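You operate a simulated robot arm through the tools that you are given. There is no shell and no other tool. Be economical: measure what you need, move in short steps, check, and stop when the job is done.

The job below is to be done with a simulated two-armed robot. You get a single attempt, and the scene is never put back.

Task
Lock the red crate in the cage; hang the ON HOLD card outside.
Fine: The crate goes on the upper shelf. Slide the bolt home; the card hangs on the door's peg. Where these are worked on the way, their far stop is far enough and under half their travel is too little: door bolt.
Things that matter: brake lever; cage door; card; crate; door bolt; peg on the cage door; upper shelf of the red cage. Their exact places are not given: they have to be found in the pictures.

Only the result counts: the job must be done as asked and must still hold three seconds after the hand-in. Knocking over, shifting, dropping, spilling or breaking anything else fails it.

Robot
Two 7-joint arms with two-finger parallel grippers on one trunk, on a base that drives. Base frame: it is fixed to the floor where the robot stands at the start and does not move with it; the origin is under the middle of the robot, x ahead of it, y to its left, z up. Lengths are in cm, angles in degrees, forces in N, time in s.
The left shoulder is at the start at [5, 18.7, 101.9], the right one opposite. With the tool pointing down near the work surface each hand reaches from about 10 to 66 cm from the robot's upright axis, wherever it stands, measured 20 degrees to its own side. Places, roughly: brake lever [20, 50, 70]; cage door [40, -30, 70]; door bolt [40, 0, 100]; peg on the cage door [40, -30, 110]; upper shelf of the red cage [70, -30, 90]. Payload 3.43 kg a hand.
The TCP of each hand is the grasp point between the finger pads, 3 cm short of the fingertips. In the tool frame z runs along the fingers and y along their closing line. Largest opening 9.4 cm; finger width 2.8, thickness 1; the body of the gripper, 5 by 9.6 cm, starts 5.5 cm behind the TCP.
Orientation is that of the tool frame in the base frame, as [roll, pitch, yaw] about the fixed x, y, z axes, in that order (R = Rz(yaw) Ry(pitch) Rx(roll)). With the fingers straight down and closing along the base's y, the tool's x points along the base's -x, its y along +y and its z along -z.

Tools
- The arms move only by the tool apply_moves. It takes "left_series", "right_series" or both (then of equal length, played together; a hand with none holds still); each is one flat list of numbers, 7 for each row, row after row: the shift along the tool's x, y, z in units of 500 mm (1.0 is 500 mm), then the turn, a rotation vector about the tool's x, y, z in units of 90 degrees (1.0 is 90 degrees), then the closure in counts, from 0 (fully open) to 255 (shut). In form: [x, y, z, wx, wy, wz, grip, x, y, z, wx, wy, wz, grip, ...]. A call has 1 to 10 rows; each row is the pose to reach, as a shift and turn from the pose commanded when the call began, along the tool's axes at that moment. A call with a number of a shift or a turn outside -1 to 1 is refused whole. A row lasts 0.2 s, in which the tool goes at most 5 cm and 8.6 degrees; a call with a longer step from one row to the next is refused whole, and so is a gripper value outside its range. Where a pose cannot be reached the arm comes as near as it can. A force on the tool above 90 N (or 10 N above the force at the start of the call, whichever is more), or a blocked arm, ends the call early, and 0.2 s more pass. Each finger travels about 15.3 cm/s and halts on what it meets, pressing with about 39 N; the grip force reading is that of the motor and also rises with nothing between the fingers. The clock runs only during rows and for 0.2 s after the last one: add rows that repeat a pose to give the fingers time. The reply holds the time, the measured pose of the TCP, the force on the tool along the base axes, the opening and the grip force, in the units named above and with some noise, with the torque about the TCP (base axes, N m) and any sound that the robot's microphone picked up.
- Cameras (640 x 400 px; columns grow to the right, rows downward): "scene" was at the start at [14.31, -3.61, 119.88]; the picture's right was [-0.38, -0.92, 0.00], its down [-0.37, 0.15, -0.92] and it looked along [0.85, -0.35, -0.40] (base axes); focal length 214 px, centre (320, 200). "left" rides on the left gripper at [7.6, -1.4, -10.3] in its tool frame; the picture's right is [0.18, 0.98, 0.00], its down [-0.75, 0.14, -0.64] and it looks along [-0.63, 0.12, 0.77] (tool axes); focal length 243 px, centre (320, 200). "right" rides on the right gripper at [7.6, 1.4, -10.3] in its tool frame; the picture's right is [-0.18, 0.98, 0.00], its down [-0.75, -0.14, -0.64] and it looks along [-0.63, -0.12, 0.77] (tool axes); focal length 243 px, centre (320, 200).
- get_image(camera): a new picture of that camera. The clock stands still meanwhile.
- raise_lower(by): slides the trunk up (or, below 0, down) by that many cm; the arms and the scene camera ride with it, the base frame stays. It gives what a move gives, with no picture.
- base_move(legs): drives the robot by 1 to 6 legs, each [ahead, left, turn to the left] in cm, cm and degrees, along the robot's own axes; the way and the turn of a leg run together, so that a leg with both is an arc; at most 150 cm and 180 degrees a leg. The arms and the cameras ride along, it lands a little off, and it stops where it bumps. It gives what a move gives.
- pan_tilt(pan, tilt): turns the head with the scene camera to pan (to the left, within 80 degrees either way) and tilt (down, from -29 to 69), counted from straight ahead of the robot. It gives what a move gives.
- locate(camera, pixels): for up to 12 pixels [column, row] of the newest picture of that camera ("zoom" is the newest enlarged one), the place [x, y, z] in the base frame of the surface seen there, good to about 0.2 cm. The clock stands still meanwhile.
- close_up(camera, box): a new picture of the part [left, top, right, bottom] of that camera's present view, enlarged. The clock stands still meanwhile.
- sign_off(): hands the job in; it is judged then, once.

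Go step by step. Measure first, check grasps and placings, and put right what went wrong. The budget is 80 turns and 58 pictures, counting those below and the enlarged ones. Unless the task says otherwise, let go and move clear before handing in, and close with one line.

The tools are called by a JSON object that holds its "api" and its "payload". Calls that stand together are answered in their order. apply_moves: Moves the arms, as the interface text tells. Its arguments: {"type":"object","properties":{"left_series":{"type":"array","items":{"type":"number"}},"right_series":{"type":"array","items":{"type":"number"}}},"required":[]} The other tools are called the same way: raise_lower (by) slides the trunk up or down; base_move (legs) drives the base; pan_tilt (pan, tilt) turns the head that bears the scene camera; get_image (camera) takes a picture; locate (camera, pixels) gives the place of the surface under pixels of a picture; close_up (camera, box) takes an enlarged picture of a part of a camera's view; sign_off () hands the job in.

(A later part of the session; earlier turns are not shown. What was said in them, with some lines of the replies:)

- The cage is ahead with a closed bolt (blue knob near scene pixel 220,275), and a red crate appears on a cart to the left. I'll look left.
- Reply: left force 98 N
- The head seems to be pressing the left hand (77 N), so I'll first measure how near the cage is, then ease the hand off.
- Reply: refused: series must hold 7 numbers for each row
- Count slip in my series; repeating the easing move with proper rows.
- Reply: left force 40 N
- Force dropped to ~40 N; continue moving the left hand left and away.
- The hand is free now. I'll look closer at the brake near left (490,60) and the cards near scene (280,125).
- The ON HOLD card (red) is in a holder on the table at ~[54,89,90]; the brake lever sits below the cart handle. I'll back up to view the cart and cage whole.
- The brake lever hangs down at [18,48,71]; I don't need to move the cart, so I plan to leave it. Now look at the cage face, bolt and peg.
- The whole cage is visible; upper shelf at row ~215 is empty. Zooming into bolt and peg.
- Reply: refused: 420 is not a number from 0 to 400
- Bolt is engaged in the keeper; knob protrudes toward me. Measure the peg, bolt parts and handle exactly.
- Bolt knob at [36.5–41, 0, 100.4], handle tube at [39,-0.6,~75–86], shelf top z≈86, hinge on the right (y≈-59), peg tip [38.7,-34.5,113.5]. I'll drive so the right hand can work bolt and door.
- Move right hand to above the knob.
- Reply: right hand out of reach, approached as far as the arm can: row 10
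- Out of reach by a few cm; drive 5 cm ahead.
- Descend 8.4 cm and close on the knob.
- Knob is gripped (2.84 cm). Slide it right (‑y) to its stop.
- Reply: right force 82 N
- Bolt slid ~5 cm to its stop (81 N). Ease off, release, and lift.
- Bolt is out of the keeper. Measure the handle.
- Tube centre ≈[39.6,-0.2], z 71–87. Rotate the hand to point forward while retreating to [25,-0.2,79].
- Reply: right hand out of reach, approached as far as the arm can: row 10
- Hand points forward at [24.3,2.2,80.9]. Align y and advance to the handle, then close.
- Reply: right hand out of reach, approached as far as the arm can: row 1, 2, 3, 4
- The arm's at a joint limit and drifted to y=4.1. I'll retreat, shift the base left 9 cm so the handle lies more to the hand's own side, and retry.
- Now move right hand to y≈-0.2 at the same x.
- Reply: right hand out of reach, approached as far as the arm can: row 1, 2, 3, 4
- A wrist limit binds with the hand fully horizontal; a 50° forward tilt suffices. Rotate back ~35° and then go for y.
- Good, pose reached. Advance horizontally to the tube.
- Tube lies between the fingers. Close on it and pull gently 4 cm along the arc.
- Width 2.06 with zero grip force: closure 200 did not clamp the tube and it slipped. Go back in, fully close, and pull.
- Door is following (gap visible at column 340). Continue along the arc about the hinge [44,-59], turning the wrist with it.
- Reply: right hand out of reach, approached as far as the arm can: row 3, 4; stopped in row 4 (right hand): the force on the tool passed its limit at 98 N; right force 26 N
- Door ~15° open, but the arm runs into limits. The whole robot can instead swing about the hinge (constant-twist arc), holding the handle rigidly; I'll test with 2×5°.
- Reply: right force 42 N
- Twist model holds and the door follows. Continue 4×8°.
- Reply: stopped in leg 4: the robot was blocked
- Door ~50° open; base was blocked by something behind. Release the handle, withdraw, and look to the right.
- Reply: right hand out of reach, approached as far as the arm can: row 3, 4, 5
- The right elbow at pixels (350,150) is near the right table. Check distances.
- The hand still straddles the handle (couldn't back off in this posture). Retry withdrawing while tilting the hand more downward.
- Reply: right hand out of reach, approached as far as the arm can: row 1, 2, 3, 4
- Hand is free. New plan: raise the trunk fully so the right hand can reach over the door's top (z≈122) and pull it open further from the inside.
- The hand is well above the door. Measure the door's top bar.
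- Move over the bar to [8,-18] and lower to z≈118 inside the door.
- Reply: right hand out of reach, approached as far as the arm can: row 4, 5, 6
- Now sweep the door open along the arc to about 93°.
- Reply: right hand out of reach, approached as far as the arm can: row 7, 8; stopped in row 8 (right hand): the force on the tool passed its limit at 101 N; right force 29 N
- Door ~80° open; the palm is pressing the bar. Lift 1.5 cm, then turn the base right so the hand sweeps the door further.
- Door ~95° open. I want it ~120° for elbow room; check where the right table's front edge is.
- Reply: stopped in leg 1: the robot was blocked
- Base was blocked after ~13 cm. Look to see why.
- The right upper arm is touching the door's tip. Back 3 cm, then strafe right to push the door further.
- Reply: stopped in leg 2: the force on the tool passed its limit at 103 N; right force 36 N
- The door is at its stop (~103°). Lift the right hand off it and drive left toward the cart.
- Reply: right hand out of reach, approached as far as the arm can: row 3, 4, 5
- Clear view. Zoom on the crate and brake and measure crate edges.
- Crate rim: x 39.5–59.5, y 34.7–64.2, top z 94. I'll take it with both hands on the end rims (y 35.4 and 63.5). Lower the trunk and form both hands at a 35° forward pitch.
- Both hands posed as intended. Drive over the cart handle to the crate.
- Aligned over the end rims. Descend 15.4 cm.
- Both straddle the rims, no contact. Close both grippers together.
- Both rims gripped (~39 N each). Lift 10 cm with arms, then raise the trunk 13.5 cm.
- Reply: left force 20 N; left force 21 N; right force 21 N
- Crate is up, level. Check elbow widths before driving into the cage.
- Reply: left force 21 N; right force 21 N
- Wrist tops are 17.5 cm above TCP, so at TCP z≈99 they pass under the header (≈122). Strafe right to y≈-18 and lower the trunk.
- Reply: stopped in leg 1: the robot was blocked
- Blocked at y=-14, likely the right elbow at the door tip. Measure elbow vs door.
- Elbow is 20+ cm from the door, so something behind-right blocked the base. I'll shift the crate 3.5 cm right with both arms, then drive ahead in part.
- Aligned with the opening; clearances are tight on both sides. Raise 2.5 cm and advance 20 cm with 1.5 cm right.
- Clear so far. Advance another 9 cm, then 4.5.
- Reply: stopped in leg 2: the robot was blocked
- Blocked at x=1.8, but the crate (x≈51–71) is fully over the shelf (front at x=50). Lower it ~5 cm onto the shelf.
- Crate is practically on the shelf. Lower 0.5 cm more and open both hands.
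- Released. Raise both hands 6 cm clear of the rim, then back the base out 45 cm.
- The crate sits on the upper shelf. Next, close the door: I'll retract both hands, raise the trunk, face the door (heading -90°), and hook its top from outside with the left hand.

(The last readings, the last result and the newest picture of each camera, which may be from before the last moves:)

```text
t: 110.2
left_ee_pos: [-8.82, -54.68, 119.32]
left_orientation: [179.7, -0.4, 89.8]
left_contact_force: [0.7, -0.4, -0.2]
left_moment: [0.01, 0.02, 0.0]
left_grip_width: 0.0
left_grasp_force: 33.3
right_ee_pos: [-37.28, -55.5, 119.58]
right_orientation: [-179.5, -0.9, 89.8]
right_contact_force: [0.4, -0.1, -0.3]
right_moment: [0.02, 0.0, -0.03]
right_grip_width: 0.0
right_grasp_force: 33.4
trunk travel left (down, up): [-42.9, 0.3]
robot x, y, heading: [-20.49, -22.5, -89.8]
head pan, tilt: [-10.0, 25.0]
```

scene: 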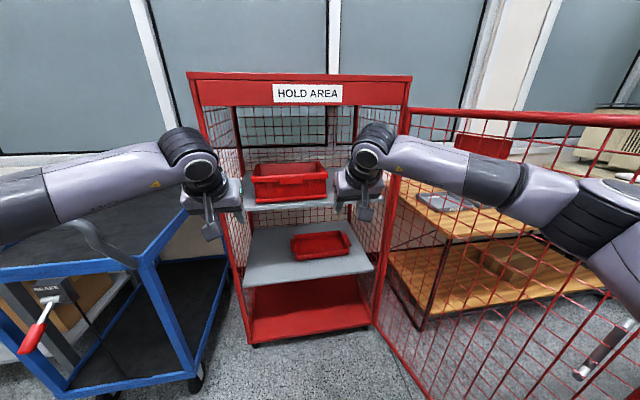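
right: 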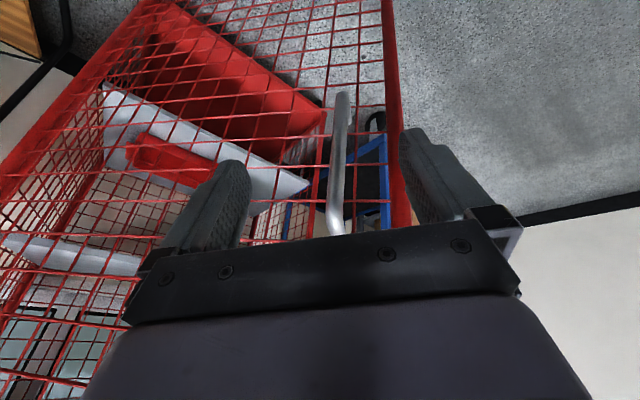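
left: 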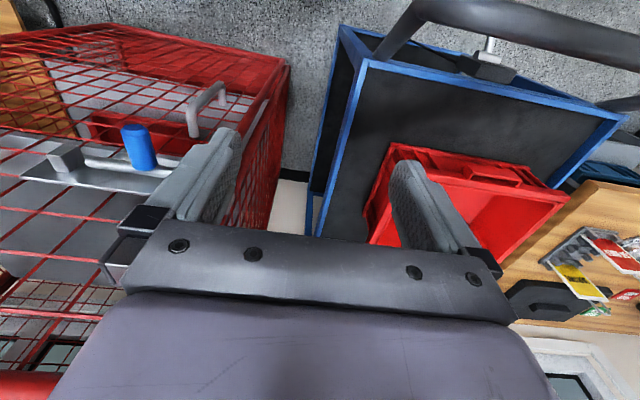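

Now reach the left hand over the top bar to its outer side.

{"api": "apply_moves", "payload": {"left_series": [0, 0, -0.095, 0, 0, 0, 255, 0, 0, -0.19, 0, 0, 0, 255, -0.098, 0.016, -0.19, 0, 0, 0, 255, -0.196, 0.032, -0.19, 0, 0, 0, 255, -0.294, 0.048, -0.19, 0, 0, 0, 255, -0.392, 0.064, -0.19, 0, 0, 0, 255, -0.49, 0.08, -0.19, 0, 0, 0, 255, -0.49, 0.08, -0.1, 0, 0, 0, 255, -0.49, 0.08, -0.02, 0, 0, 0, 255, -0.49, 0.08, 0.025, 0, 0, 0, 255]}}

{"api": "get_image", "payload": {"camera": "scene"}}

```text
t: 112.4
left_ee_pos: [-4.88, -79.42, 117.9]
left_orientation: [179.8, -0.2, 89.9]
left_contact_force: [0.7, 0.2, -0.8]
left_moment: [0.0, 0.0, -0.01]
left_grip_width: 0.01
left_grasp_force: 32.6
left hand out of reach, approached as far as the arm can: row 7
right_ee_pos: [-37.03, -55.5, 119.61]
right_orientation: [-179.5, -0.8, 89.7]
right_contact_force: [0.1, 0.0, 0.4]
right_moment: [0.01, 0.03, -0.04]
right_grip_width: 0.0
right_grasp_force: 33.0
trunk travel left (down, up): [-42.9, 0.3]
robot x, y, heading: [-20.5, -22.68, -89.8]
head pan, tilt: [-10.0, 25.0]
```

```text
9 pictures are left
```

scene: 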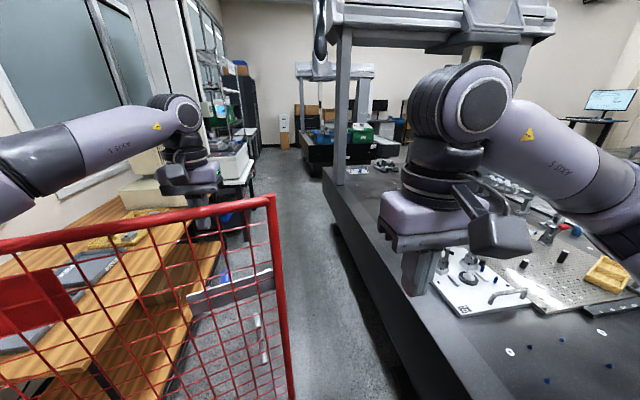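

The hand is behind the door (and a big bench explains the earlier block). Drive back 42 cm to pull the door to ~65°.

{"api": "base_move", "payload": {"legs": [[-15, 0, 0], [-27, 0, 0]]}}

{"api": "get_image", "payload": {"camera": "scene"}}

```text
t: 115.3
left_ee_pos: [-4.99, -36.91, 117.9]
left_orientation: [179.7, -0.4, 89.8]
left_contact_force: [-0.7, 0.5, -0.5]
left_moment: [0.01, -0.02, 0.04]
left_grip_width: 0.0
left_grasp_force: 33.3
right_ee_pos: [-37.26, -13.11, 119.64]
right_orientation: [-179.5, -0.8, 89.7]
right_contact_force: [0.4, 0.1, 0.3]
right_moment: [-0.02, 0.01, -0.01]
right_grip_width: 0.0
right_grasp_force: 32.8
trunk travel left (down, up): [-42.9, 0.3]
robot x, y, heading: [-20.04, 19.59, -90.2]
head pan, tilt: [-10.0, 25.0]
```

```text
8 pictures are left
```

scene: 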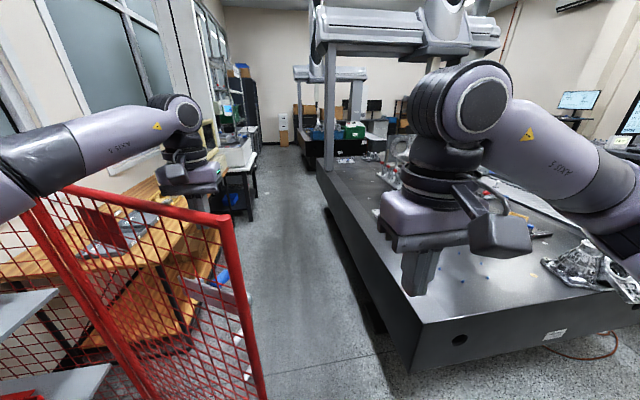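

Door ~65°. Continue closing with the left arm along the arc to ~27°.

{"api": "apply_moves", "payload": {"left_series": [0.078, 0.039, 0, 0, 0, 0, 255, 0.154, 0.086, 0, 0, 0, 0, 255, 0.228, 0.139, 0, 0, 0, 0, 255, 0.296, 0.198, 0, 0, 0, 0, 255, 0.358, 0.262, 0, 0, 0, 0, 255, 0.416, 0.332, 0, 0, 0, 0, 255, 0.466, 0.406, 0, 0, 0, 0, 255, 0.512, 0.484, 0, 0, 0, 0, 255]}}

```text
t: 117.1
left_ee_pos: [19.37, -11.37, 118.39]
left_orientation: [179.8, -0.3, 89.7]
left_contact_force: [0.6, 0.7, -0.2]
left_moment: [-0.03, -0.01, -0.01]
left_grip_width: 0.0
left_grasp_force: 32.9
right_ee_pos: [-37.06, -13.12, 119.71]
right_orientation: [-179.5, -0.7, 89.7]
right_contact_force: [-0.3, 1.0, -0.1]
right_moment: [-0.02, 0.01, 0.02]
right_grip_width: 0.0
right_grasp_force: 33.3
trunk travel left (down, up): [-42.9, 0.3]
robot x, y, heading: [-20.44, 19.5, -90.0]
head pan, tilt: [-10.0, 25.0]
```

Door now ~25°. Withdraw the left hand, come around to face the cage (heading 0), and extend the right hand to push it shut.

{"api": "apply_moves", "payload": {"left_series": [-0.0153, -0.0913, 0, 0, 0, 0, 255, -0.0307, -0.1827, 0, 0, 0, 0, 255, -0.046, -0.274, 0, 0, 0, 0, 255, -0.0613, -0.3653, 0, 0, 0, 0, 255, -0.0767, -0.4567, 0, 0, 0, 0, 255, -0.092, -0.548, 0, 0, 0, 0, 255]}}

{"api": "base_move", "payload": {"legs": [[0, -25, 0], [0, 0, 90], [0, -20, 0]]}}

{"api": "apply_moves", "payload": {"right_series": [-0.08, 0, 0, 0, 0, 0, 255, -0.16, 0, 0, 0, 0, 0, 255, -0.24, 0, 0, 0, 0, 0, 255, -0.32, 0, 0, 0, 0, 0, 255, -0.4, 0, 0, 0, 0, 0, 255]}}

{"api": "get_image", "payload": {"camera": "scene"}}

```text
t: 118.5
left_ee_pos: [-8.4, -16.24, 118.02]
left_orientation: [179.6, -0.4, 89.9]
left_contact_force: [-0.2, -1.1, -0.3]
left_moment: [0.02, -0.02, 0.03]
left_grip_width: 0.0
left_grasp_force: 33.1
right_ee_pos: [-37.45, -13.22, 119.58]
right_orientation: [-179.5, -0.9, 89.7]
right_contact_force: [-0.7, -0.2, 0.1]
right_moment: [-0.03, -0.05, -0.02]
right_grip_width: 0.02
right_grasp_force: 32.6
trunk travel left (down, up): [-42.9, 0.3]
robot x, y, heading: [-20.18, 19.74, -90.1]
head pan, tilt: [-10.0, 25.0]
```

```text
t: 127.0
left_ee_pos: [-9.68, 11.68, 118.0]
left_orientation: [179.7, -0.4, 179.8]
left_contact_force: [0.4, 0.3, -0.7]
left_moment: [0.0, -0.01, 0.01]
left_grip_width: 0.0
left_grasp_force: 33.5
right_ee_pos: [-12.77, -17.19, 119.66]
right_orientation: [-179.5, -0.8, 179.7]
right_contact_force: [-0.1, -0.2, -0.1]
right_moment: [0.01, 0.0, -0.01]
right_grip_width: 0.01
right_grasp_force: 32.7
trunk travel left (down, up): [-42.9, 0.3]
robot x, y, heading: [-45.52, -0.16, -0.1]
head pan, tilt: [-10.0, 25.0]
```

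```text
t: 127.7
left_ee_pos: [-10.31, 12.4, 118.21]
left_orientation: [-180.0, -0.1, 179.9]
left_contact_force: [0.5, -0.2, 0.9]
left_moment: [0.03, 0.01, -0.03]
left_grip_width: 0.0
left_grasp_force: 33.3
right_ee_pos: [-7.74, -14.86, 119.71]
right_orientation: [179.6, -2.0, -176.3]
right_contact_force: [-40.4, 35.8, 13.6]
right_moment: [-1.01, -1.46, 0.09]
right_grip_width: 0.0
right_grasp_force: 33.0
trunk travel left (down, up): [-42.9, 0.3]
robot x, y, heading: [-45.61, -0.28, -0.1]
head pan, tilt: [-10.0, 25.0]
stopped in row 2 (right hand): the force on the tool passed its limit at 107 N (the readings are from after the stop); the commanded pose is now the measured one
```

```text
7 pictures are left
```

scene: 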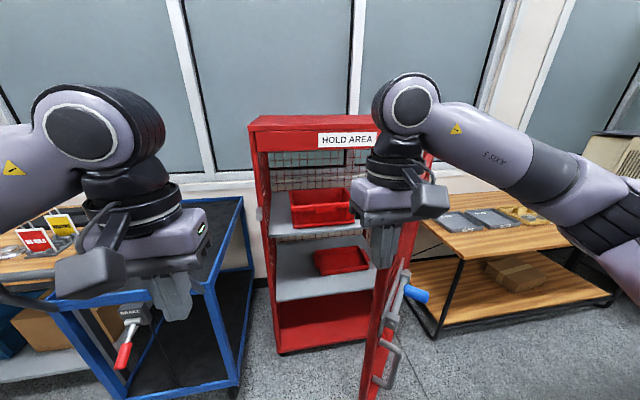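

The door actually stands at ~60° and the right hand met its edge. Retract, strafe right, and extend the hand on the outer side of the door.

{"api": "apply_moves", "payload": {"right_series": [0.08, 0, 0, 0, 0, 0, 255, 0.16, -0.02, 0, 0, 0, 0, 255]}}

{"api": "base_move", "payload": {"legs": [[0, -32, 0], [6, 0, 0]]}}

{"api": "apply_moves", "payload": {"right_series": [-0.08, 0, 0, 0, 0, 0, 255, -0.16, 0, 0, 0, 0, 0, 255, -0.24, 0, 0, 0, 0, 0, 255, -0.3, 0, 0, 0, 0, 0, 255]}}

{"api": "get_image", "payload": {"camera": "scene"}}

```text
t: 128.2
left_ee_pos: [-9.92, 11.94, 117.92]
left_orientation: [179.7, -0.5, 179.8]
left_contact_force: [1.0, -0.1, -1.0]
left_moment: [0.02, 0.0, -0.01]
left_grip_width: 0.0
left_grasp_force: 33.3
right_ee_pos: [-14.83, -17.38, 119.45]
right_orientation: [-179.9, -2.3, -177.8]
right_contact_force: [0.0, -0.7, -0.3]
right_moment: [0.02, 0.0, -0.01]
right_grip_width: 0.0
right_grasp_force: 33.4
trunk travel left (down, up): [-42.9, 0.3]
robot x, y, heading: [-45.5, 0.11, -0.1]
head pan, tilt: [-10.0, 25.0]
```

```text
t: 132.0
left_ee_pos: [-10.88, -18.55, 118.17]
left_orientation: [177.9, -1.6, 178.6]
left_contact_force: [-29.7, 20.9, 11.8]
left_moment: [-1.12, -1.5, -0.12]
left_grip_width: 0.0
left_grasp_force: 33.1
right_ee_pos: [-14.56, -48.39, 119.69]
right_orientation: [-179.8, -2.0, -177.3]
right_contact_force: [0.1, 0.5, -1.2]
right_moment: [-0.01, -0.02, 0.03]
right_grip_width: 0.02
right_grasp_force: 32.9
trunk travel left (down, up): [-42.9, 0.3]
robot x, y, heading: [-44.79, -31.98, 0.4]
head pan, tilt: [-10.0, 25.0]
stopped in leg 2: the force on the tool passed its limit at 105 N (the readings are from after the stop); the commanded pose is now the measured one
```

```text
t: 133.0
left_ee_pos: [-10.79, -18.4, 118.01]
left_orientation: [178.0, -1.8, 178.4]
left_contact_force: [-39.1, 30.2, 17.8]
left_moment: [-1.62, -2.08, -0.18]
left_grip_width: 0.04
left_grasp_force: 32.8
right_ee_pos: [0.14, -47.71, 119.24]
right_orientation: [-179.8, -1.9, -177.3]
right_contact_force: [-0.3, 0.5, 0.0]
right_moment: [0.03, -0.03, 0.0]
right_grip_width: 0.01
right_grasp_force: 32.4
trunk travel left (down, up): [-42.9, 0.3]
robot x, y, heading: [-45.17, -32.32, 0.1]
head pan, tilt: [-10.0, 25.0]
```

```text
6 pictures are left
```

scene: 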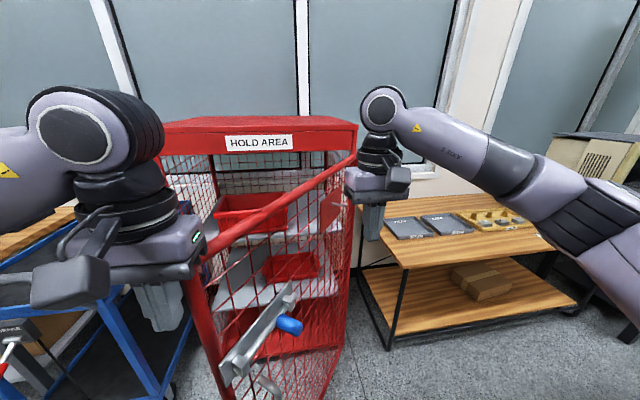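

Left hand touches the door's edge; the right hand is on the outer side at [0,-48]. Pull the left hand clear, lower the right one, and drive to sweep the door nearly shut.

{"api": "apply_moves", "payload": {"left_series": [0.08, 0, 0, 0, 0, 0, 255, 0.16, 0.04, 0, 0, 0, 0, 255, 0.2, 0.1, 0, 0, 0, 0, 255], "right_series": [0, 0, 0.04, 0, 0, 0, 255, 0, 0, 0.08, 0, 0, 0, 255, 0, 0, 0.12, 0, 0, 0, 255]}}

{"api": "base_move", "payload": {"legs": [[11, 14, 0], [14.7, 11.7, 0], [12, 3.5, 0]]}}

{"api": "get_image", "payload": {"camera": "scene"}}

```text
t: 133.8
left_ee_pos: [-20.04, -13.7, 118.34]
left_orientation: [178.0, -1.9, 178.7]
left_contact_force: [-0.9, 0.6, -1.2]
left_moment: [0.0, -0.02, 0.01]
left_grip_width: 0.0
left_grasp_force: 32.8
right_ee_pos: [0.65, -47.9, 112.95]
right_orientation: [180.0, -2.3, -177.5]
right_contact_force: [-0.5, 0.4, -1.1]
right_moment: [0.01, -0.03, -0.01]
right_grip_width: 0.0
right_grasp_force: 33.0
trunk travel left (down, up): [-42.9, 0.3]
robot x, y, heading: [-45.08, -31.76, -0.0]
head pan, tilt: [-10.0, 25.0]
```

```text
t: 137.7
left_ee_pos: [17.78, 15.33, 118.33]
left_orientation: [178.0, -2.0, 178.7]
left_contact_force: [0.9, 0.1, 0.8]
left_moment: [-0.03, -0.01, -0.03]
left_grip_width: 0.0
left_grasp_force: 33.2
right_ee_pos: [38.43, -19.11, 113.0]
right_orientation: [180.0, -2.3, -177.4]
right_contact_force: [-0.3, 0.2, -0.3]
right_moment: [0.03, 0.03, 0.02]
right_grip_width: 0.0
right_grasp_force: 33.2
trunk travel left (down, up): [-42.9, 0.3]
robot x, y, heading: [-7.3, -3.1, 0.1]
head pan, tilt: [-10.0, 25.0]
```

```text
5 pictures are left
```

scene: 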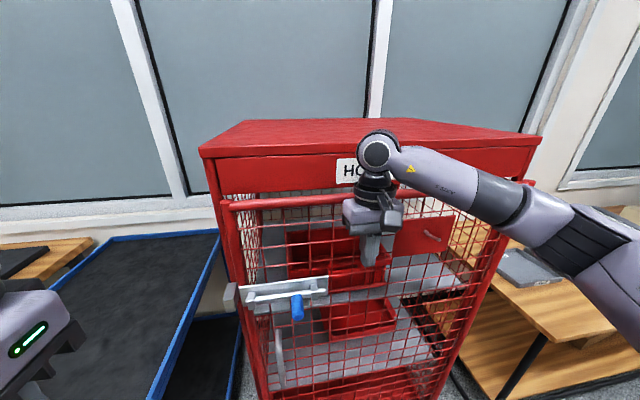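

Door nearly shut. Push the last centimetres with the base and measure bar and bolt positions.

{"api": "base_move", "payload": {"legs": [[4.5, 0, 0]]}}

{"api": "get_image", "payload": {"camera": "scene"}}

```text
t: 138.6
left_ee_pos: [19.12, 15.03, 118.62]
left_orientation: [178.0, -1.6, 178.4]
left_contact_force: [-0.5, 0.3, -0.4]
left_moment: [0.01, -0.02, -0.02]
left_grip_width: 0.0
left_grasp_force: 33.1
right_ee_pos: [38.65, -19.22, 113.28]
right_orientation: [-179.6, -3.0, -176.6]
right_contact_force: [-33.8, -8.6, 6.2]
right_moment: [0.64, -3.37, -0.84]
right_grip_width: 0.0
right_grasp_force: 33.4
trunk travel left (down, up): [-42.9, 0.3]
robot x, y, heading: [-5.24, -2.64, -0.1]
head pan, tilt: [-10.0, 25.0]
stopped in leg 1: the force on the tool passed its limit at 105 N (the readings are from after the stop); the commanded pose is now the measured one
```

```text
4 pictures are left
```

scene: 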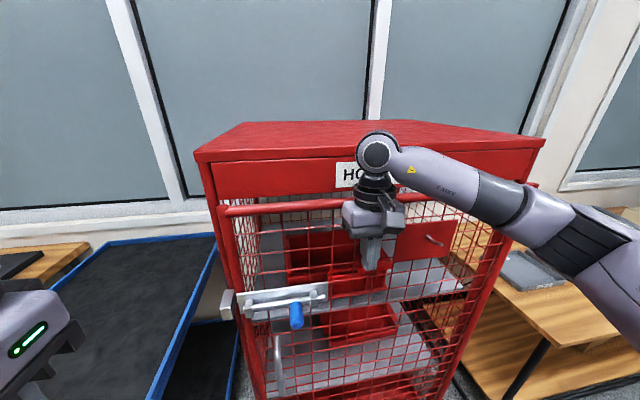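

{"api": "locate", "payload": {"camera": "scene", "pixels": [[297, 318], [297, 303], [250, 298], [320, 290], [227, 303], [278, 370], [433, 241], [425, 236], [232, 212], [335, 204], [440, 240], [350, 295]]}}

```text
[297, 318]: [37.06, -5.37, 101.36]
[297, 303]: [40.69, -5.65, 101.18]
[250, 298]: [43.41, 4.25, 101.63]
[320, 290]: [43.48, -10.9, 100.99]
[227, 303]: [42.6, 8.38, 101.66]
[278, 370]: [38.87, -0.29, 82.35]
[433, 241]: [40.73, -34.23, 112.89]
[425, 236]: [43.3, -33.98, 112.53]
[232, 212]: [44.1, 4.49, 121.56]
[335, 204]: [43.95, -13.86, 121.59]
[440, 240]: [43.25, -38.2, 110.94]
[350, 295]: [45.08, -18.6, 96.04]
```

Door is closed (bar back at x≈44). Slide the right hand aside while holding the door, and bring the left hand over the bolt knob [37–41,-5.3,100.9].

{"api": "apply_moves", "payload": {"left_series": [-0.057, -0.057, 0.025, 0, 0, 0, 0, -0.114, -0.114, 0.05, 0, 0, 0, 0, -0.171, -0.171, 0.075, 0, 0, 0, 0, -0.228, -0.228, 0.1, 0, 0, 0, 0, -0.285, -0.285, 0.125, 0, 0, 0, 0, -0.342, -0.342, 0.15, 0, 0, 0, 0, -0.4, -0.4, 0.17, 0, 0, 0, 0], "right_series": [0, -0.04, 0, 0, 0, 0, 255, 0, -0.08, 0, 0, 0, 0, 255, 0, -0.12, 0, 0, 0, 0, 255, 0, -0.12, 0, 0, 0, 0, 255, 0, -0.12, 0, 0, 0, 0, 255, 0, -0.12, 0, 0, 0, 0, 255, 0, -0.12, 0, 0, 0, 0, 255]}}

```text
t: 140.2
left_ee_pos: [38.05, -4.63, 108.96]
left_orientation: [178.1, -1.3, 178.3]
left_contact_force: [-0.6, 0.3, 0.6]
left_moment: [-0.05, 0.0, 0.0]
left_grip_width: 9.39
left_grasp_force: 0.1
right_ee_pos: [38.7, -24.31, 113.49]
right_orientation: [-179.4, -3.2, -175.6]
right_contact_force: [-57.8, 31.1, 3.2]
right_moment: [-2.82, -5.36, 0.98]
right_grip_width: 0.01
right_grasp_force: 33.3
trunk travel left (down, up): [-42.9, 0.3]
robot x, y, heading: [-5.71, -2.9, -0.2]
head pan, tilt: [-10.0, 25.0]
```

Descend on the knob, close.

{"api": "apply_moves", "payload": {"left_series": [0, -0.012, 0.082, 0, 0, 0, 0, 0, -0.012, 0.163, 0, 0, 0, 0, 0, -0.012, 0.163, 0, 0, 0, 130, 0, -0.012, 0.163, 0, 0, 0, 255, 0, -0.012, 0.163, 0, 0, 0, 255]}}

```text
t: 141.4
left_ee_pos: [37.87, -4.97, 100.91]
left_orientation: [178.2, -1.4, 178.5]
left_contact_force: [-1.4, -0.8, -1.9]
left_moment: [0.02, -0.54, 1.12]
left_grip_width: 2.8
left_grasp_force: 44.7
right_ee_pos: [38.62, -24.42, 113.5]
right_orientation: [-179.4, -3.2, -175.5]
right_contact_force: [-57.6, 31.4, 2.3]
right_moment: [-2.76, -5.39, 0.94]
right_grip_width: 0.0
right_grasp_force: 33.6
trunk travel left (down, up): [-42.9, 0.3]
robot x, y, heading: [-5.17, -2.97, 0.0]
head pan, tilt: [-10.0, 25.0]
```

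Knob gripped. Slide left to the far stop.

{"api": "apply_moves", "payload": {"left_series": [0, 0.03, 0, 0, 0, 0, 255, 0, 0.06, 0, 0, 0, 0, 255, 0, 0.085, 0, 0, 0, 0, 255, 0, 0.105, 0, 0, 0, 0, 255, 0, 0.125, 0, 0, 0, 0, 255, 0, 0.14, 0, 0, 0, 0, 255]}}

```text
t: 142.8
left_ee_pos: [37.94, -0.05, 100.92]
left_orientation: [179.9, -1.0, 177.2]
left_contact_force: [9.9, -76.6, -22.7]
left_moment: [-0.46, 0.21, 1.2]
left_grip_width: 2.65
left_grasp_force: 45.1
right_ee_pos: [38.71, -25.0, 113.34]
right_orientation: [-179.9, -3.0, -175.4]
right_contact_force: [-64.4, 36.6, 16.1]
right_moment: [-3.42, -6.57, 1.08]
right_grip_width: 0.01
right_grasp_force: 33.0
trunk travel left (down, up): [-42.9, 0.3]
robot x, y, heading: [-4.96, -3.11, -0.0]
head pan, tilt: [-10.0, 25.0]
```

Bolt at y≈0 as originally, against its stop (77 N). Ease, release, and back both hands off.

{"api": "apply_moves", "payload": {"left_series": [0, -0.035, 0, 0, 0, 0, 255, 0, -0.035, 0, 0, 0, 0, 120, 0, -0.035, 0, 0, 0, 0, 0, 0.03, -0.035, 0, 0, 0, 0, 0, 0.1, -0.035, 0, 0, 0, 0, 0, 0.18, -0.02, -0.05, 0, 0, 0, 0, 0.24, 0, -0.14, 0, 0, 0, 0, 0.3, 0.03, -0.2, 0, 0, 0, 0], "right_series": [0.02, 0.02, 0, 0, 0, 0, 255, 0.06, 0.02, 0, 0, 0, 0, 255, 0.12, 0.02, 0, 0, 0, 0, 255, 0.19, 0.02, 0, 0, 0, 0, 255, 0.26, 0.02, 0, 0, 0, 0, 255, 0.32, 0.02, 0, 0, 0, 0, 255, 0.38, 0.02, 0, 0, 0, 0, 255, 0.38, 0.02, 0, 0, 0, 0, 255]}}

{"api": "close_up", "payload": {"camera": "scene", "box": [190, 180, 490, 400]}}

```text
refused: row 7 steps farther than a row can; nothing moved
```

```text
1.82 times, centred on (340, 290) of scene
```

zoom: 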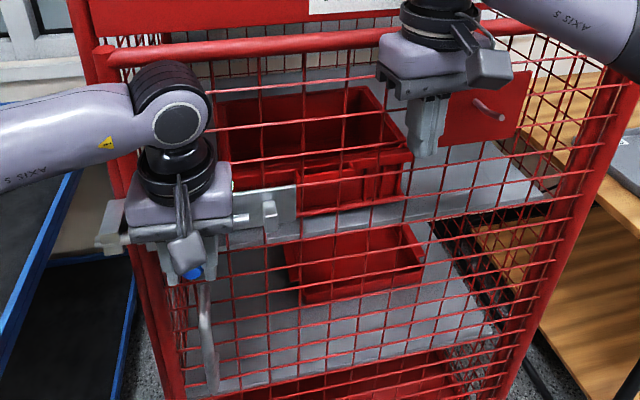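

The bolt rod reaches into the keeper (zoom 115,235) and the crate is inside. Release with legal steps and back off the base.

{"api": "apply_moves", "payload": {"left_series": [0, -0.035, 0, 0, 0, 0, 255, 0, -0.035, 0, 0, 0, 0, 120, 0, -0.035, 0, 0, 0, 0, 0, 0.03, -0.035, 0, 0, 0, 0, 0, 0.1, -0.035, 0, 0, 0, 0, 0, 0.17, -0.03, -0.05, 0, 0, 0, 0, 0.22, -0.01, -0.12, 0, 0, 0, 0, 0.27, 0.01, -0.19, 0, 0, 0, 0], "right_series": [0.02, 0.02, 0, 0, 0, 0, 255, 0.06, 0.02, 0, 0, 0, 0, 255, 0.12, 0.02, 0, 0, 0, 0, 255, 0.19, 0.02, 0, 0, 0, 0, 255, 0.26, 0.02, 0, 0, 0, 0, 255, 0.32, 0.02, 0, 0, 0, 0, 255, 0.32, 0.02, 0, 0, 0, 0, 255, 0.32, 0.02, 0, 0, 0, 0, 0]}}

{"api": "base_move", "payload": {"legs": [[-42, 0, 0], [0, 92, 0], [30, 0, 0]]}}

{"api": "pan_tilt", "payload": {"pan": 0, "tilt": 38}}

```text
t: 144.6
left_ee_pos: [25.68, 2.09, 110.54]
left_orientation: [178.0, -2.0, 178.6]
left_contact_force: [-0.1, 0.3, -0.3]
left_moment: [-0.02, 0.01, 0.04]
left_grip_width: 9.41
left_grasp_force: 0.0
right_ee_pos: [23.91, -25.03, 113.92]
right_orientation: [-179.6, -3.4, -176.7]
right_contact_force: [-0.4, 0.0, -0.2]
right_moment: [-0.01, 0.02, 0.0]
right_grip_width: 9.42
right_grasp_force: 0.0
trunk travel left (down, up): [-42.9, 0.3]
robot x, y, heading: [-5.06, -2.3, -0.3]
head pan, tilt: [-10.0, 25.0]
```

```text
t: 156.9
left_ee_pos: [12.14, 95.87, 110.45]
left_orientation: [178.0, -2.0, 178.8]
left_contact_force: [-0.9, 0.5, -0.2]
left_moment: [-0.01, 0.01, 0.02]
left_grip_width: 9.4
left_grasp_force: 0.1
right_ee_pos: [10.5, 68.76, 113.92]
right_orientation: [-179.5, -3.6, -176.4]
right_contact_force: [-0.1, 0.3, 0.6]
right_moment: [-0.02, 0.05, 0.03]
right_grip_width: 9.41
right_grasp_force: 0.1
trunk travel left (down, up): [-42.9, 0.3]
robot x, y, heading: [-18.81, 90.64, 0.3]
head pan, tilt: [-10.0, 25.0]
```

```text
t: 157.7
left_ee_pos: [12.09, 95.85, 110.49]
left_orientation: [178.0, -1.9, 178.8]
left_contact_force: [0.6, 1.3, 0.3]
left_moment: [-0.02, 0.02, 0.03]
left_grip_width: 9.4
left_grasp_force: 0.0
right_ee_pos: [10.45, 68.71, 113.93]
right_orientation: [-179.6, -3.5, -176.3]
right_contact_force: [0.6, 0.1, 0.1]
right_moment: [0.01, -0.01, 0.01]
right_grip_width: 9.4
right_grasp_force: 0.1
trunk travel left (down, up): [-42.9, 0.3]
robot x, y, heading: [-19.04, 90.71, 0.5]
head pan, tilt: [0.0, 38.0]
```

Move the left hand aside so it doesn't hide the card, then take one enlarged picture.

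{"api": "apply_moves", "payload": {"left_series": [0.03, 0.08, 0, 0, 0, 0, 0, 0.06, 0.16, 0, 0, 0, 0, 0, 0.09, 0.24, 0, 0, 0, 0, 0]}}

{"api": "close_up", "payload": {"camera": "scene", "box": [270, 140, 370, 230]}}

```text
t: 158.5
left_ee_pos: [7.85, 108.29, 111.24]
left_orientation: [177.9, -1.9, 178.8]
left_contact_force: [0.3, 1.0, 0.9]
left_moment: [0.01, -0.02, -0.02]
left_grip_width: 9.39
left_grasp_force: 0.0
right_ee_pos: [10.34, 68.9, 114.04]
right_orientation: [-179.5, -3.4, -176.3]
right_contact_force: [-0.5, 0.5, -0.3]
right_moment: [-0.01, 0.03, -0.02]
right_grip_width: 9.4
right_grasp_force: 0.0
trunk travel left (down, up): [-42.9, 0.3]
robot x, y, heading: [-19.36, 90.84, 0.5]
head pan, tilt: [0.0, 38.0]
```

```text
4.44 times, centred on (320, 185) of scene
```

zoom: 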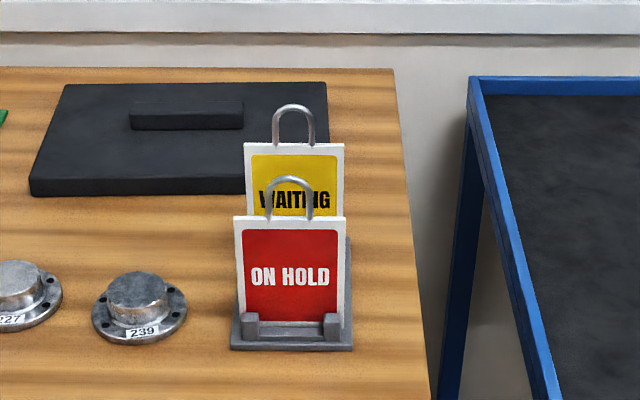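

{"api": "locate", "payload": {"camera": "zoom", "pixels": [[237, 225], [342, 222], [241, 310], [347, 320], [290, 225], [290, 300], [268, 205], [311, 207], [289, 180], [289, 172], [250, 330], [331, 325]]}}

{"api": "locate", "payload": {"camera": "zoom", "pixels": [[249, 150], [340, 150], [294, 108], [240, 338], [345, 345], [289, 178], [272, 190], [306, 190], [250, 320], [330, 320], [235, 345], [347, 245]]}}

```text
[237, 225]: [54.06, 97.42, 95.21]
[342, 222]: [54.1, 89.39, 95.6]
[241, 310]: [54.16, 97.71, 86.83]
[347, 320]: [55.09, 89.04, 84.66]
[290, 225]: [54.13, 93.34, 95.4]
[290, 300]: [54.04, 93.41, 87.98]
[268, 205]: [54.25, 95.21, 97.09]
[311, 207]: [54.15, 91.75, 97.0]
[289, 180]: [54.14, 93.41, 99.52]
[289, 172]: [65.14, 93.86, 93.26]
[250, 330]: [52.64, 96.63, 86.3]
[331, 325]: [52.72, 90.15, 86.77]
```

```text
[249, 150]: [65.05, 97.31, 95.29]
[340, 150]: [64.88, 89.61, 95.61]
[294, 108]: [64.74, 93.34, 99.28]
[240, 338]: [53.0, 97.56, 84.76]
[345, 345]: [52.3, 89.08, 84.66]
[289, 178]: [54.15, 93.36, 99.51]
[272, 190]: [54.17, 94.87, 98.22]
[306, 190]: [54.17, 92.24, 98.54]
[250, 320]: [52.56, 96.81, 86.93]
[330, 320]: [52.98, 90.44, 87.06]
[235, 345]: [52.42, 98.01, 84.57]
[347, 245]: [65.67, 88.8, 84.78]
```

Card: plane x≈54.15, y 89.2–97.6 (8.4 wide), top z 96, loop hole centre [93.4, z 97.8]. I'll pinch it by its side edges with the left hand at 35° pitch. Position base and trunk.

{"api": "base_move", "payload": {"legs": [[13, -4.8, -0.5]]}}

{"api": "raise_lower", "payload": {"by": -13.5}}

```text
t: 159.8
left_ee_pos: [21.13, 103.32, 111.24]
left_orientation: [178.0, -2.0, 178.4]
left_contact_force: [0.5, 0.2, -0.3]
left_moment: [0.02, 0.0, -0.01]
left_grip_width: 9.4
left_grasp_force: 0.1
right_ee_pos: [23.37, 63.89, 113.83]
right_orientation: [-179.6, -3.5, -176.6]
right_contact_force: [1.5, -0.9, 0.4]
right_moment: [0.01, 0.04, 0.03]
right_grip_width: 9.4
right_grasp_force: 0.0
trunk travel left (down, up): [-42.9, 0.3]
robot x, y, heading: [-5.76, 85.97, -0.1]
head pan, tilt: [0.0, 38.0]
```

```text
t: 161.5
left_ee_pos: [21.18, 103.33, 97.64]
left_orientation: [178.0, -2.0, 178.4]
left_contact_force: [0.3, -0.9, 0.5]
left_moment: [0.01, 0.01, 0.01]
left_grip_width: 9.41
left_grasp_force: 0.1
right_ee_pos: [23.68, 63.8, 100.41]
right_orientation: [-179.7, -3.1, -177.1]
right_contact_force: [26.7, -1.6, 21.7]
right_moment: [1.25, 0.38, -1.53]
right_grip_width: 9.27
right_grasp_force: 0.1
trunk travel left (down, up): [-29.4, 13.8]
robot x, y, heading: [-5.77, 85.93, -0.1]
head pan, tilt: [0.0, 38.0]
```

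The right hand has touched the cart handle; lift it straight up at once.

{"api": "apply_moves", "payload": {"right_series": [0, 0, -0.06, 0, 0, 0, 0, 0, 0, -0.15, 0, 0, 0, 0, 0, 0, -0.24, 0, 0, 0, 0, 0, 0, -0.32, 0, 0, 0, 0]}}

{"api": "apply_moves", "payload": {"left_series": [-0.08, -0.022, -0.02, 0.002, -0.05, -0.003, 0, -0.16, -0.045, -0.04, 0.004, -0.1, -0.006, 0, -0.24, -0.067, -0.06, 0.006, -0.155, -0.01, 0, -0.32, -0.09, -0.08, 0.008, -0.21, -0.013, 0, -0.4, -0.112, -0.1, 0.01, -0.26, -0.016, 0, -0.48, -0.135, -0.115, 0.012, -0.31, -0.02, 0, -0.56, -0.157, -0.125, 0.014, -0.36, -0.023, 0, -0.643, -0.177, -0.135, 0.016, -0.41, -0.026, 0]}}

```text
t: 162.5
left_ee_pos: [20.99, 103.43, 97.72]
left_orientation: [178.0, -1.9, 178.5]
left_contact_force: [-0.4, 0.2, 0.0]
left_moment: [-0.02, 0.0, 0.0]
left_grip_width: 9.4
left_grasp_force: 0.0
right_ee_pos: [24.34, 63.92, 116.61]
right_orientation: [-179.5, -3.5, -176.7]
right_contact_force: [0.0, 0.1, -0.3]
right_moment: [0.03, -0.02, -0.05]
right_grip_width: 9.42
right_grasp_force: 0.1
trunk travel left (down, up): [-29.4, 13.8]
robot x, y, heading: [-6.06, 85.9, 0.4]
head pan, tilt: [0.0, 38.0]
```

```text
t: 164.3
left_ee_pos: [53.15, 93.27, 102.96]
left_orientation: [-179.9, 35.1, -180.0]
left_contact_force: [0.8, -0.6, 0.1]
left_moment: [0.03, 0.03, 0.03]
left_grip_width: 9.39
left_grasp_force: 0.1
right_ee_pos: [24.4, 64.01, 116.43]
right_orientation: [-179.6, -3.5, -176.8]
right_contact_force: [-0.4, -0.2, -0.5]
right_moment: [0.0, 0.01, -0.01]
right_grip_width: 9.41
right_grasp_force: 0.1
trunk travel left (down, up): [-29.4, 13.8]
robot x, y, heading: [-5.81, 85.87, 0.3]
head pan, tilt: [0.0, 38.0]
5 turns are left
```

Only 5 turns remain, so I batch: descend, pinch the card by its edges, lift, and carry it (raised) around to just in front of the peg.

{"api": "apply_moves", "payload": {"left_series": [0.0515, 0.003, 0.0737, 0, 0, 0, 0, 0.1005, 0.003, 0.149, 0, 0, 0, 0, 0.1005, 0.003, 0.149, 0, 0, 0, 255, 0.1005, 0.003, 0.149, 0, 0, 0, 255, 0.1005, 0.003, 0.149, 0, 0, 0, 255, 0.0775, 0.003, 0.116, 0, 0, 0, 255, 0.0315, 0.003, 0.0505, 0, 0, 0, 255, -0.02, 0.003, -0.022, 0, 0, 0, 255, -0.0715, 0.003, -0.0968, 0, 0, 0, 255, -0.0715, 0.003, -0.0968, 0, 0, 0, 255]}}

{"api": "raise_lower", "payload": {"by": 13.5}}

{"api": "base_move", "payload": {"legs": [[-34, 0, 0], [0, -127.8, 0], [14, 0, 0]]}}

{"api": "raise_lower", "payload": {"by": -12.8}}

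{"api": "get_image", "payload": {"camera": "scene"}}

```text
t: 166.5
left_ee_pos: [53.33, 93.39, 109.15]
left_orientation: [-179.9, 35.0, -179.9]
left_contact_force: [-0.6, 0.2, 0.0]
left_moment: [0.0, 0.01, 0.0]
left_grip_width: 8.37
left_grasp_force: 38.9
right_ee_pos: [24.36, 63.96, 116.61]
right_orientation: [-179.6, -3.5, -176.8]
right_contact_force: [-0.7, 0.5, 0.6]
right_moment: [0.03, 0.01, 0.01]
right_grip_width: 9.41
right_grasp_force: 0.0
trunk travel left (down, up): [-29.4, 13.8]
robot x, y, heading: [-5.85, 86.02, 0.2]
head pan, tilt: [0.0, 38.0]
```

```text
t: 168.1
left_ee_pos: [53.3, 93.55, 122.6]
left_orientation: [-180.0, 35.0, -179.9]
left_contact_force: [-0.7, -0.2, -0.6]
left_moment: [0.01, 0.01, 0.0]
left_grip_width: 8.36
left_grasp_force: 39.1
right_ee_pos: [24.37, 64.06, 130.05]
right_orientation: [-179.6, -3.4, -176.8]
right_contact_force: [-0.7, 0.0, 0.4]
right_moment: [0.0, 0.02, 0.01]
right_grip_width: 9.44
right_grasp_force: 0.0
trunk travel left (down, up): [-42.9, 0.3]
robot x, y, heading: [-6.11, 85.92, 0.2]
head pan, tilt: [0.0, 38.0]
```

```text
t: 182.4
left_ee_pos: [31.9, -37.79, 122.49]
left_orientation: [180.0, 35.1, 178.7]
left_contact_force: [0.5, 0.5, -1.1]
left_moment: [0.01, 0.02, -0.01]
left_grip_width: 8.37
left_grasp_force: 38.6
right_ee_pos: [2.3, -66.53, 130.15]
right_orientation: [-179.7, -3.5, -178.0]
right_contact_force: [0.5, -0.1, 0.7]
right_moment: [0.01, 0.03, -0.04]
right_grip_width: 9.38
right_grasp_force: 0.1
trunk travel left (down, up): [-42.9, 0.3]
robot x, y, heading: [-27.33, -44.04, -1.4]
head pan, tilt: [0.0, 38.0]
```

```text
t: 184.0
left_ee_pos: [31.91, -37.81, 109.86]
left_orientation: [180.0, 35.1, 178.7]
left_contact_force: [0.9, -1.2, 0.1]
left_moment: [0.02, 0.0, 0.05]
left_grip_width: 8.37
left_grasp_force: 38.9
right_ee_pos: [2.21, -66.7, 117.24]
right_orientation: [-179.6, -3.4, -178.1]
right_contact_force: [0.0, -0.1, 0.3]
right_moment: [0.01, 0.01, 0.02]
right_grip_width: 9.38
right_grasp_force: 0.0
trunk travel left (down, up): [-30.1, 13.1]
robot x, y, heading: [-27.5, -43.96, -1.4]
head pan, tilt: [0.0, 38.0]
```

```text
1 pictures are left
4 turns are left
```

scene: 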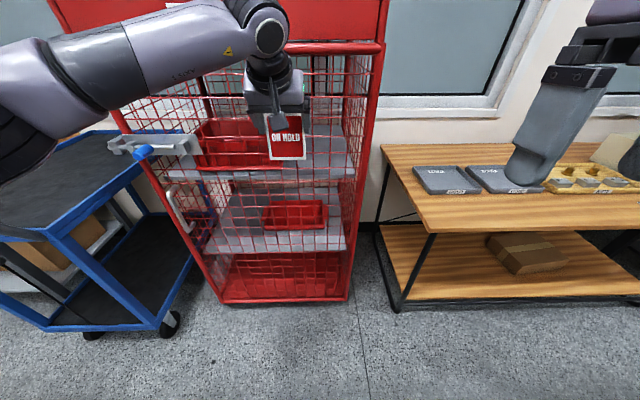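

Card is held (8.37 cm, 39 N). Confirm its place in the grip, then align y with the peg and bring the card to just short of the peg tip.

{"api": "locate", "payload": {"camera": "scene", "pixels": [[271, 156], [303, 157], [302, 120], [286, 150], [300, 118], [270, 140], [290, 112], [301, 140]]}}

{"api": "apply_moves", "payload": {"left_series": [0.05, 0.036, -0.035, 0, 0, 0, 255, 0.0995, 0.0715, -0.0698, 0, 0, 0, 255]}}

{"api": "base_move", "payload": {"legs": [[11, 0, 0]]}}

{"api": "pan_tilt", "payload": {"pan": 5, "tilt": 22}}

```text
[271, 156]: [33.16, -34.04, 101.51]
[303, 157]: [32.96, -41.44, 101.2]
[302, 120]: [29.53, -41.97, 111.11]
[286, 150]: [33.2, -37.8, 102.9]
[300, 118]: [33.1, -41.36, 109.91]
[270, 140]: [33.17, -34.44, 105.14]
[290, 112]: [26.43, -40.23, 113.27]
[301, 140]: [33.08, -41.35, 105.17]
```

```text
t: 184.6
left_ee_pos: [25.82, -34.02, 109.78]
left_orientation: [-180.0, 35.1, 178.7]
left_contact_force: [-0.3, 0.0, -0.4]
left_moment: [0.01, -0.01, 0.01]
left_grip_width: 8.35
left_grasp_force: 39.1
right_ee_pos: [2.19, -66.62, 117.29]
right_orientation: [-179.6, -3.4, -178.1]
right_contact_force: [-0.6, -0.4, -0.6]
right_moment: [-0.01, 0.01, 0.01]
right_grip_width: 9.38
right_grasp_force: 0.0
trunk travel left (down, up): [-30.1, 13.1]
robot x, y, heading: [-27.82, -43.72, -1.6]
head pan, tilt: [0.0, 38.0]
```

```text
t: 185.8
left_ee_pos: [37.17, -34.11, 109.69]
left_orientation: [180.0, 35.0, 178.9]
left_contact_force: [-0.3, 0.0, 0.6]
left_moment: [0.02, 0.01, -0.05]
left_grip_width: 8.35
left_grasp_force: 39.0
right_ee_pos: [13.51, -66.75, 117.18]
right_orientation: [-179.6, -3.4, -178.0]
right_contact_force: [0.9, -0.6, 0.4]
right_moment: [0.01, 0.01, 0.0]
right_grip_width: 9.41
right_grasp_force: 0.0
trunk travel left (down, up): [-30.1, 13.1]
robot x, y, heading: [-16.03, -44.25, -1.4]
head pan, tilt: [0.0, 38.0]
```

```text
t: 186.6
left_ee_pos: [37.09, -34.25, 109.67]
left_orientation: [180.0, 35.0, 178.9]
left_contact_force: [0.0, -0.3, -0.7]
left_moment: [0.01, 0.01, 0.0]
left_grip_width: 8.36
left_grasp_force: 39.1
right_ee_pos: [13.56, -66.83, 117.32]
right_orientation: [-179.6, -3.4, -178.0]
right_contact_force: [-0.1, 0.2, 0.4]
right_moment: [0.01, -0.04, 0.0]
right_grip_width: 9.41
right_grasp_force: 0.0
trunk travel left (down, up): [-30.1, 13.1]
robot x, y, heading: [-16.09, -44.21, -1.3]
head pan, tilt: [5.0, 22.0]
3 turns are left
```

Card is 0.4 cm short of the peg tip, aligned (y -34.2, hole ≈ z 113.4). Push on 2.6 cm and lower until the loop bears on the peg.

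{"api": "apply_moves", "payload": {"left_series": [-0.022, -0.001, 0.014, 0, 0, 0, 255, -0.0438, -0.0018, 0.0282, 0, 0, 0, 255, -0.0438, -0.0018, 0.0282, 0, 0, 0, 255, -0.03, -0.0018, 0.0479, 0, 0, 0, 255, -0.022, -0.0018, 0.0593, 0, 0, 0, 255, -0.0197, -0.0018, 0.0626, 0, 0, 0, 255]}}

```text
t: 188.0
left_ee_pos: [39.65, -34.4, 108.16]
left_orientation: [-179.6, 35.8, 179.1]
left_contact_force: [4.2, 0.2, 23.7]
left_moment: [-0.02, -0.26, 0.0]
left_grip_width: 8.37
left_grasp_force: 38.8
right_ee_pos: [13.35, -66.85, 117.29]
right_orientation: [-179.6, -3.3, -177.9]
right_contact_force: [-0.4, -0.8, -0.1]
right_moment: [-0.01, 0.02, -0.04]
right_grip_width: 9.42
right_grasp_force: 0.0
trunk travel left (down, up): [-30.1, 13.1]
robot x, y, heading: [-16.04, -44.16, -1.4]
head pan, tilt: [5.0, 22.0]
2 turns are left
```

23.7 N upward at the predicted height: the loop bears on the peg. Ease, release, retreat straight back, and take the last picture.

{"api": "apply_moves", "payload": {"left_series": [-0.008, 0, -0.0115, 0, 0, 0, 255, -0.008, 0, -0.0115, 0, 0, 0, 0, -0.008, 0, -0.0115, 0, 0, 0, 0, 0.025, 0, -0.0345, 0, 0, 0, 0, 0.09, 0, -0.08, 0, 0, 0, 0, 0.16, 0, -0.13, 0, 0, 0, 0, 0.22, 0, -0.172, 0, 0, 0, 0]}}

{"api": "base_move", "payload": {"legs": [[-18, 0, 0]]}}

{"api": "get_image", "payload": {"camera": "scene"}}

```text
t: 189.6
left_ee_pos: [25.74, -34.28, 108.61]
left_orientation: [-180.0, 35.1, 178.9]
left_contact_force: [0.7, -1.0, -0.4]
left_moment: [0.01, -0.01, 0.02]
left_grip_width: 9.39
left_grasp_force: 0.0
right_ee_pos: [13.45, -66.89, 117.13]
right_orientation: [-179.7, -3.4, -177.9]
right_contact_force: [0.9, -0.5, 0.2]
right_moment: [-0.01, 0.0, 0.01]
right_grip_width: 9.42
right_grasp_force: 0.1
trunk travel left (down, up): [-30.1, 13.1]
robot x, y, heading: [-16.13, -44.46, -1.0]
head pan, tilt: [5.0, 22.0]
```

```text
t: 191.1
left_ee_pos: [7.96, -33.91, 108.68]
left_orientation: [-180.0, 35.1, 178.8]
left_contact_force: [-0.1, -0.5, 0.5]
left_moment: [0.03, -0.02, -0.03]
left_grip_width: 9.42
left_grasp_force: 0.1
right_ee_pos: [-4.24, -66.44, 117.35]
right_orientation: [-179.5, -3.4, -178.1]
right_contact_force: [-0.6, -0.1, -0.2]
right_moment: [-0.03, -0.03, 0.03]
right_grip_width: 9.41
right_grasp_force: 0.2
trunk travel left (down, up): [-30.1, 13.1]
robot x, y, heading: [-33.97, -43.66, -1.4]
head pan, tilt: [5.0, 22.0]
```

```text
0 pictures are left
1 turns are left
```

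scene: 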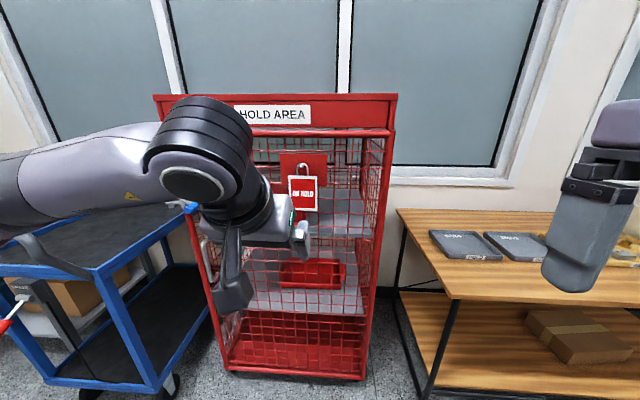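

The last picture shows the ON HOLD card hanging from the door's peg (pixel 302,190). The door is shut and both hands are clear, so I am handing in: crate on the upper shelf, bolt slid home, card on the peg. One thing went wrong: the right hand touched the cart handle (about 35 N) while the trunk was lowered. I lifted it off at once but did not check whether the cart moved.

{"api": "sign_off", "payload": {}}

```text
The job is handed in.
```

The job is handed in: the red crate is on the upper shelf, the cage door is closed with the bolt home, and the ON HOLD card hangs on the door's peg. The right hand pressed on the cart handle once (about 35 N), and I did not check whether the cart moved.
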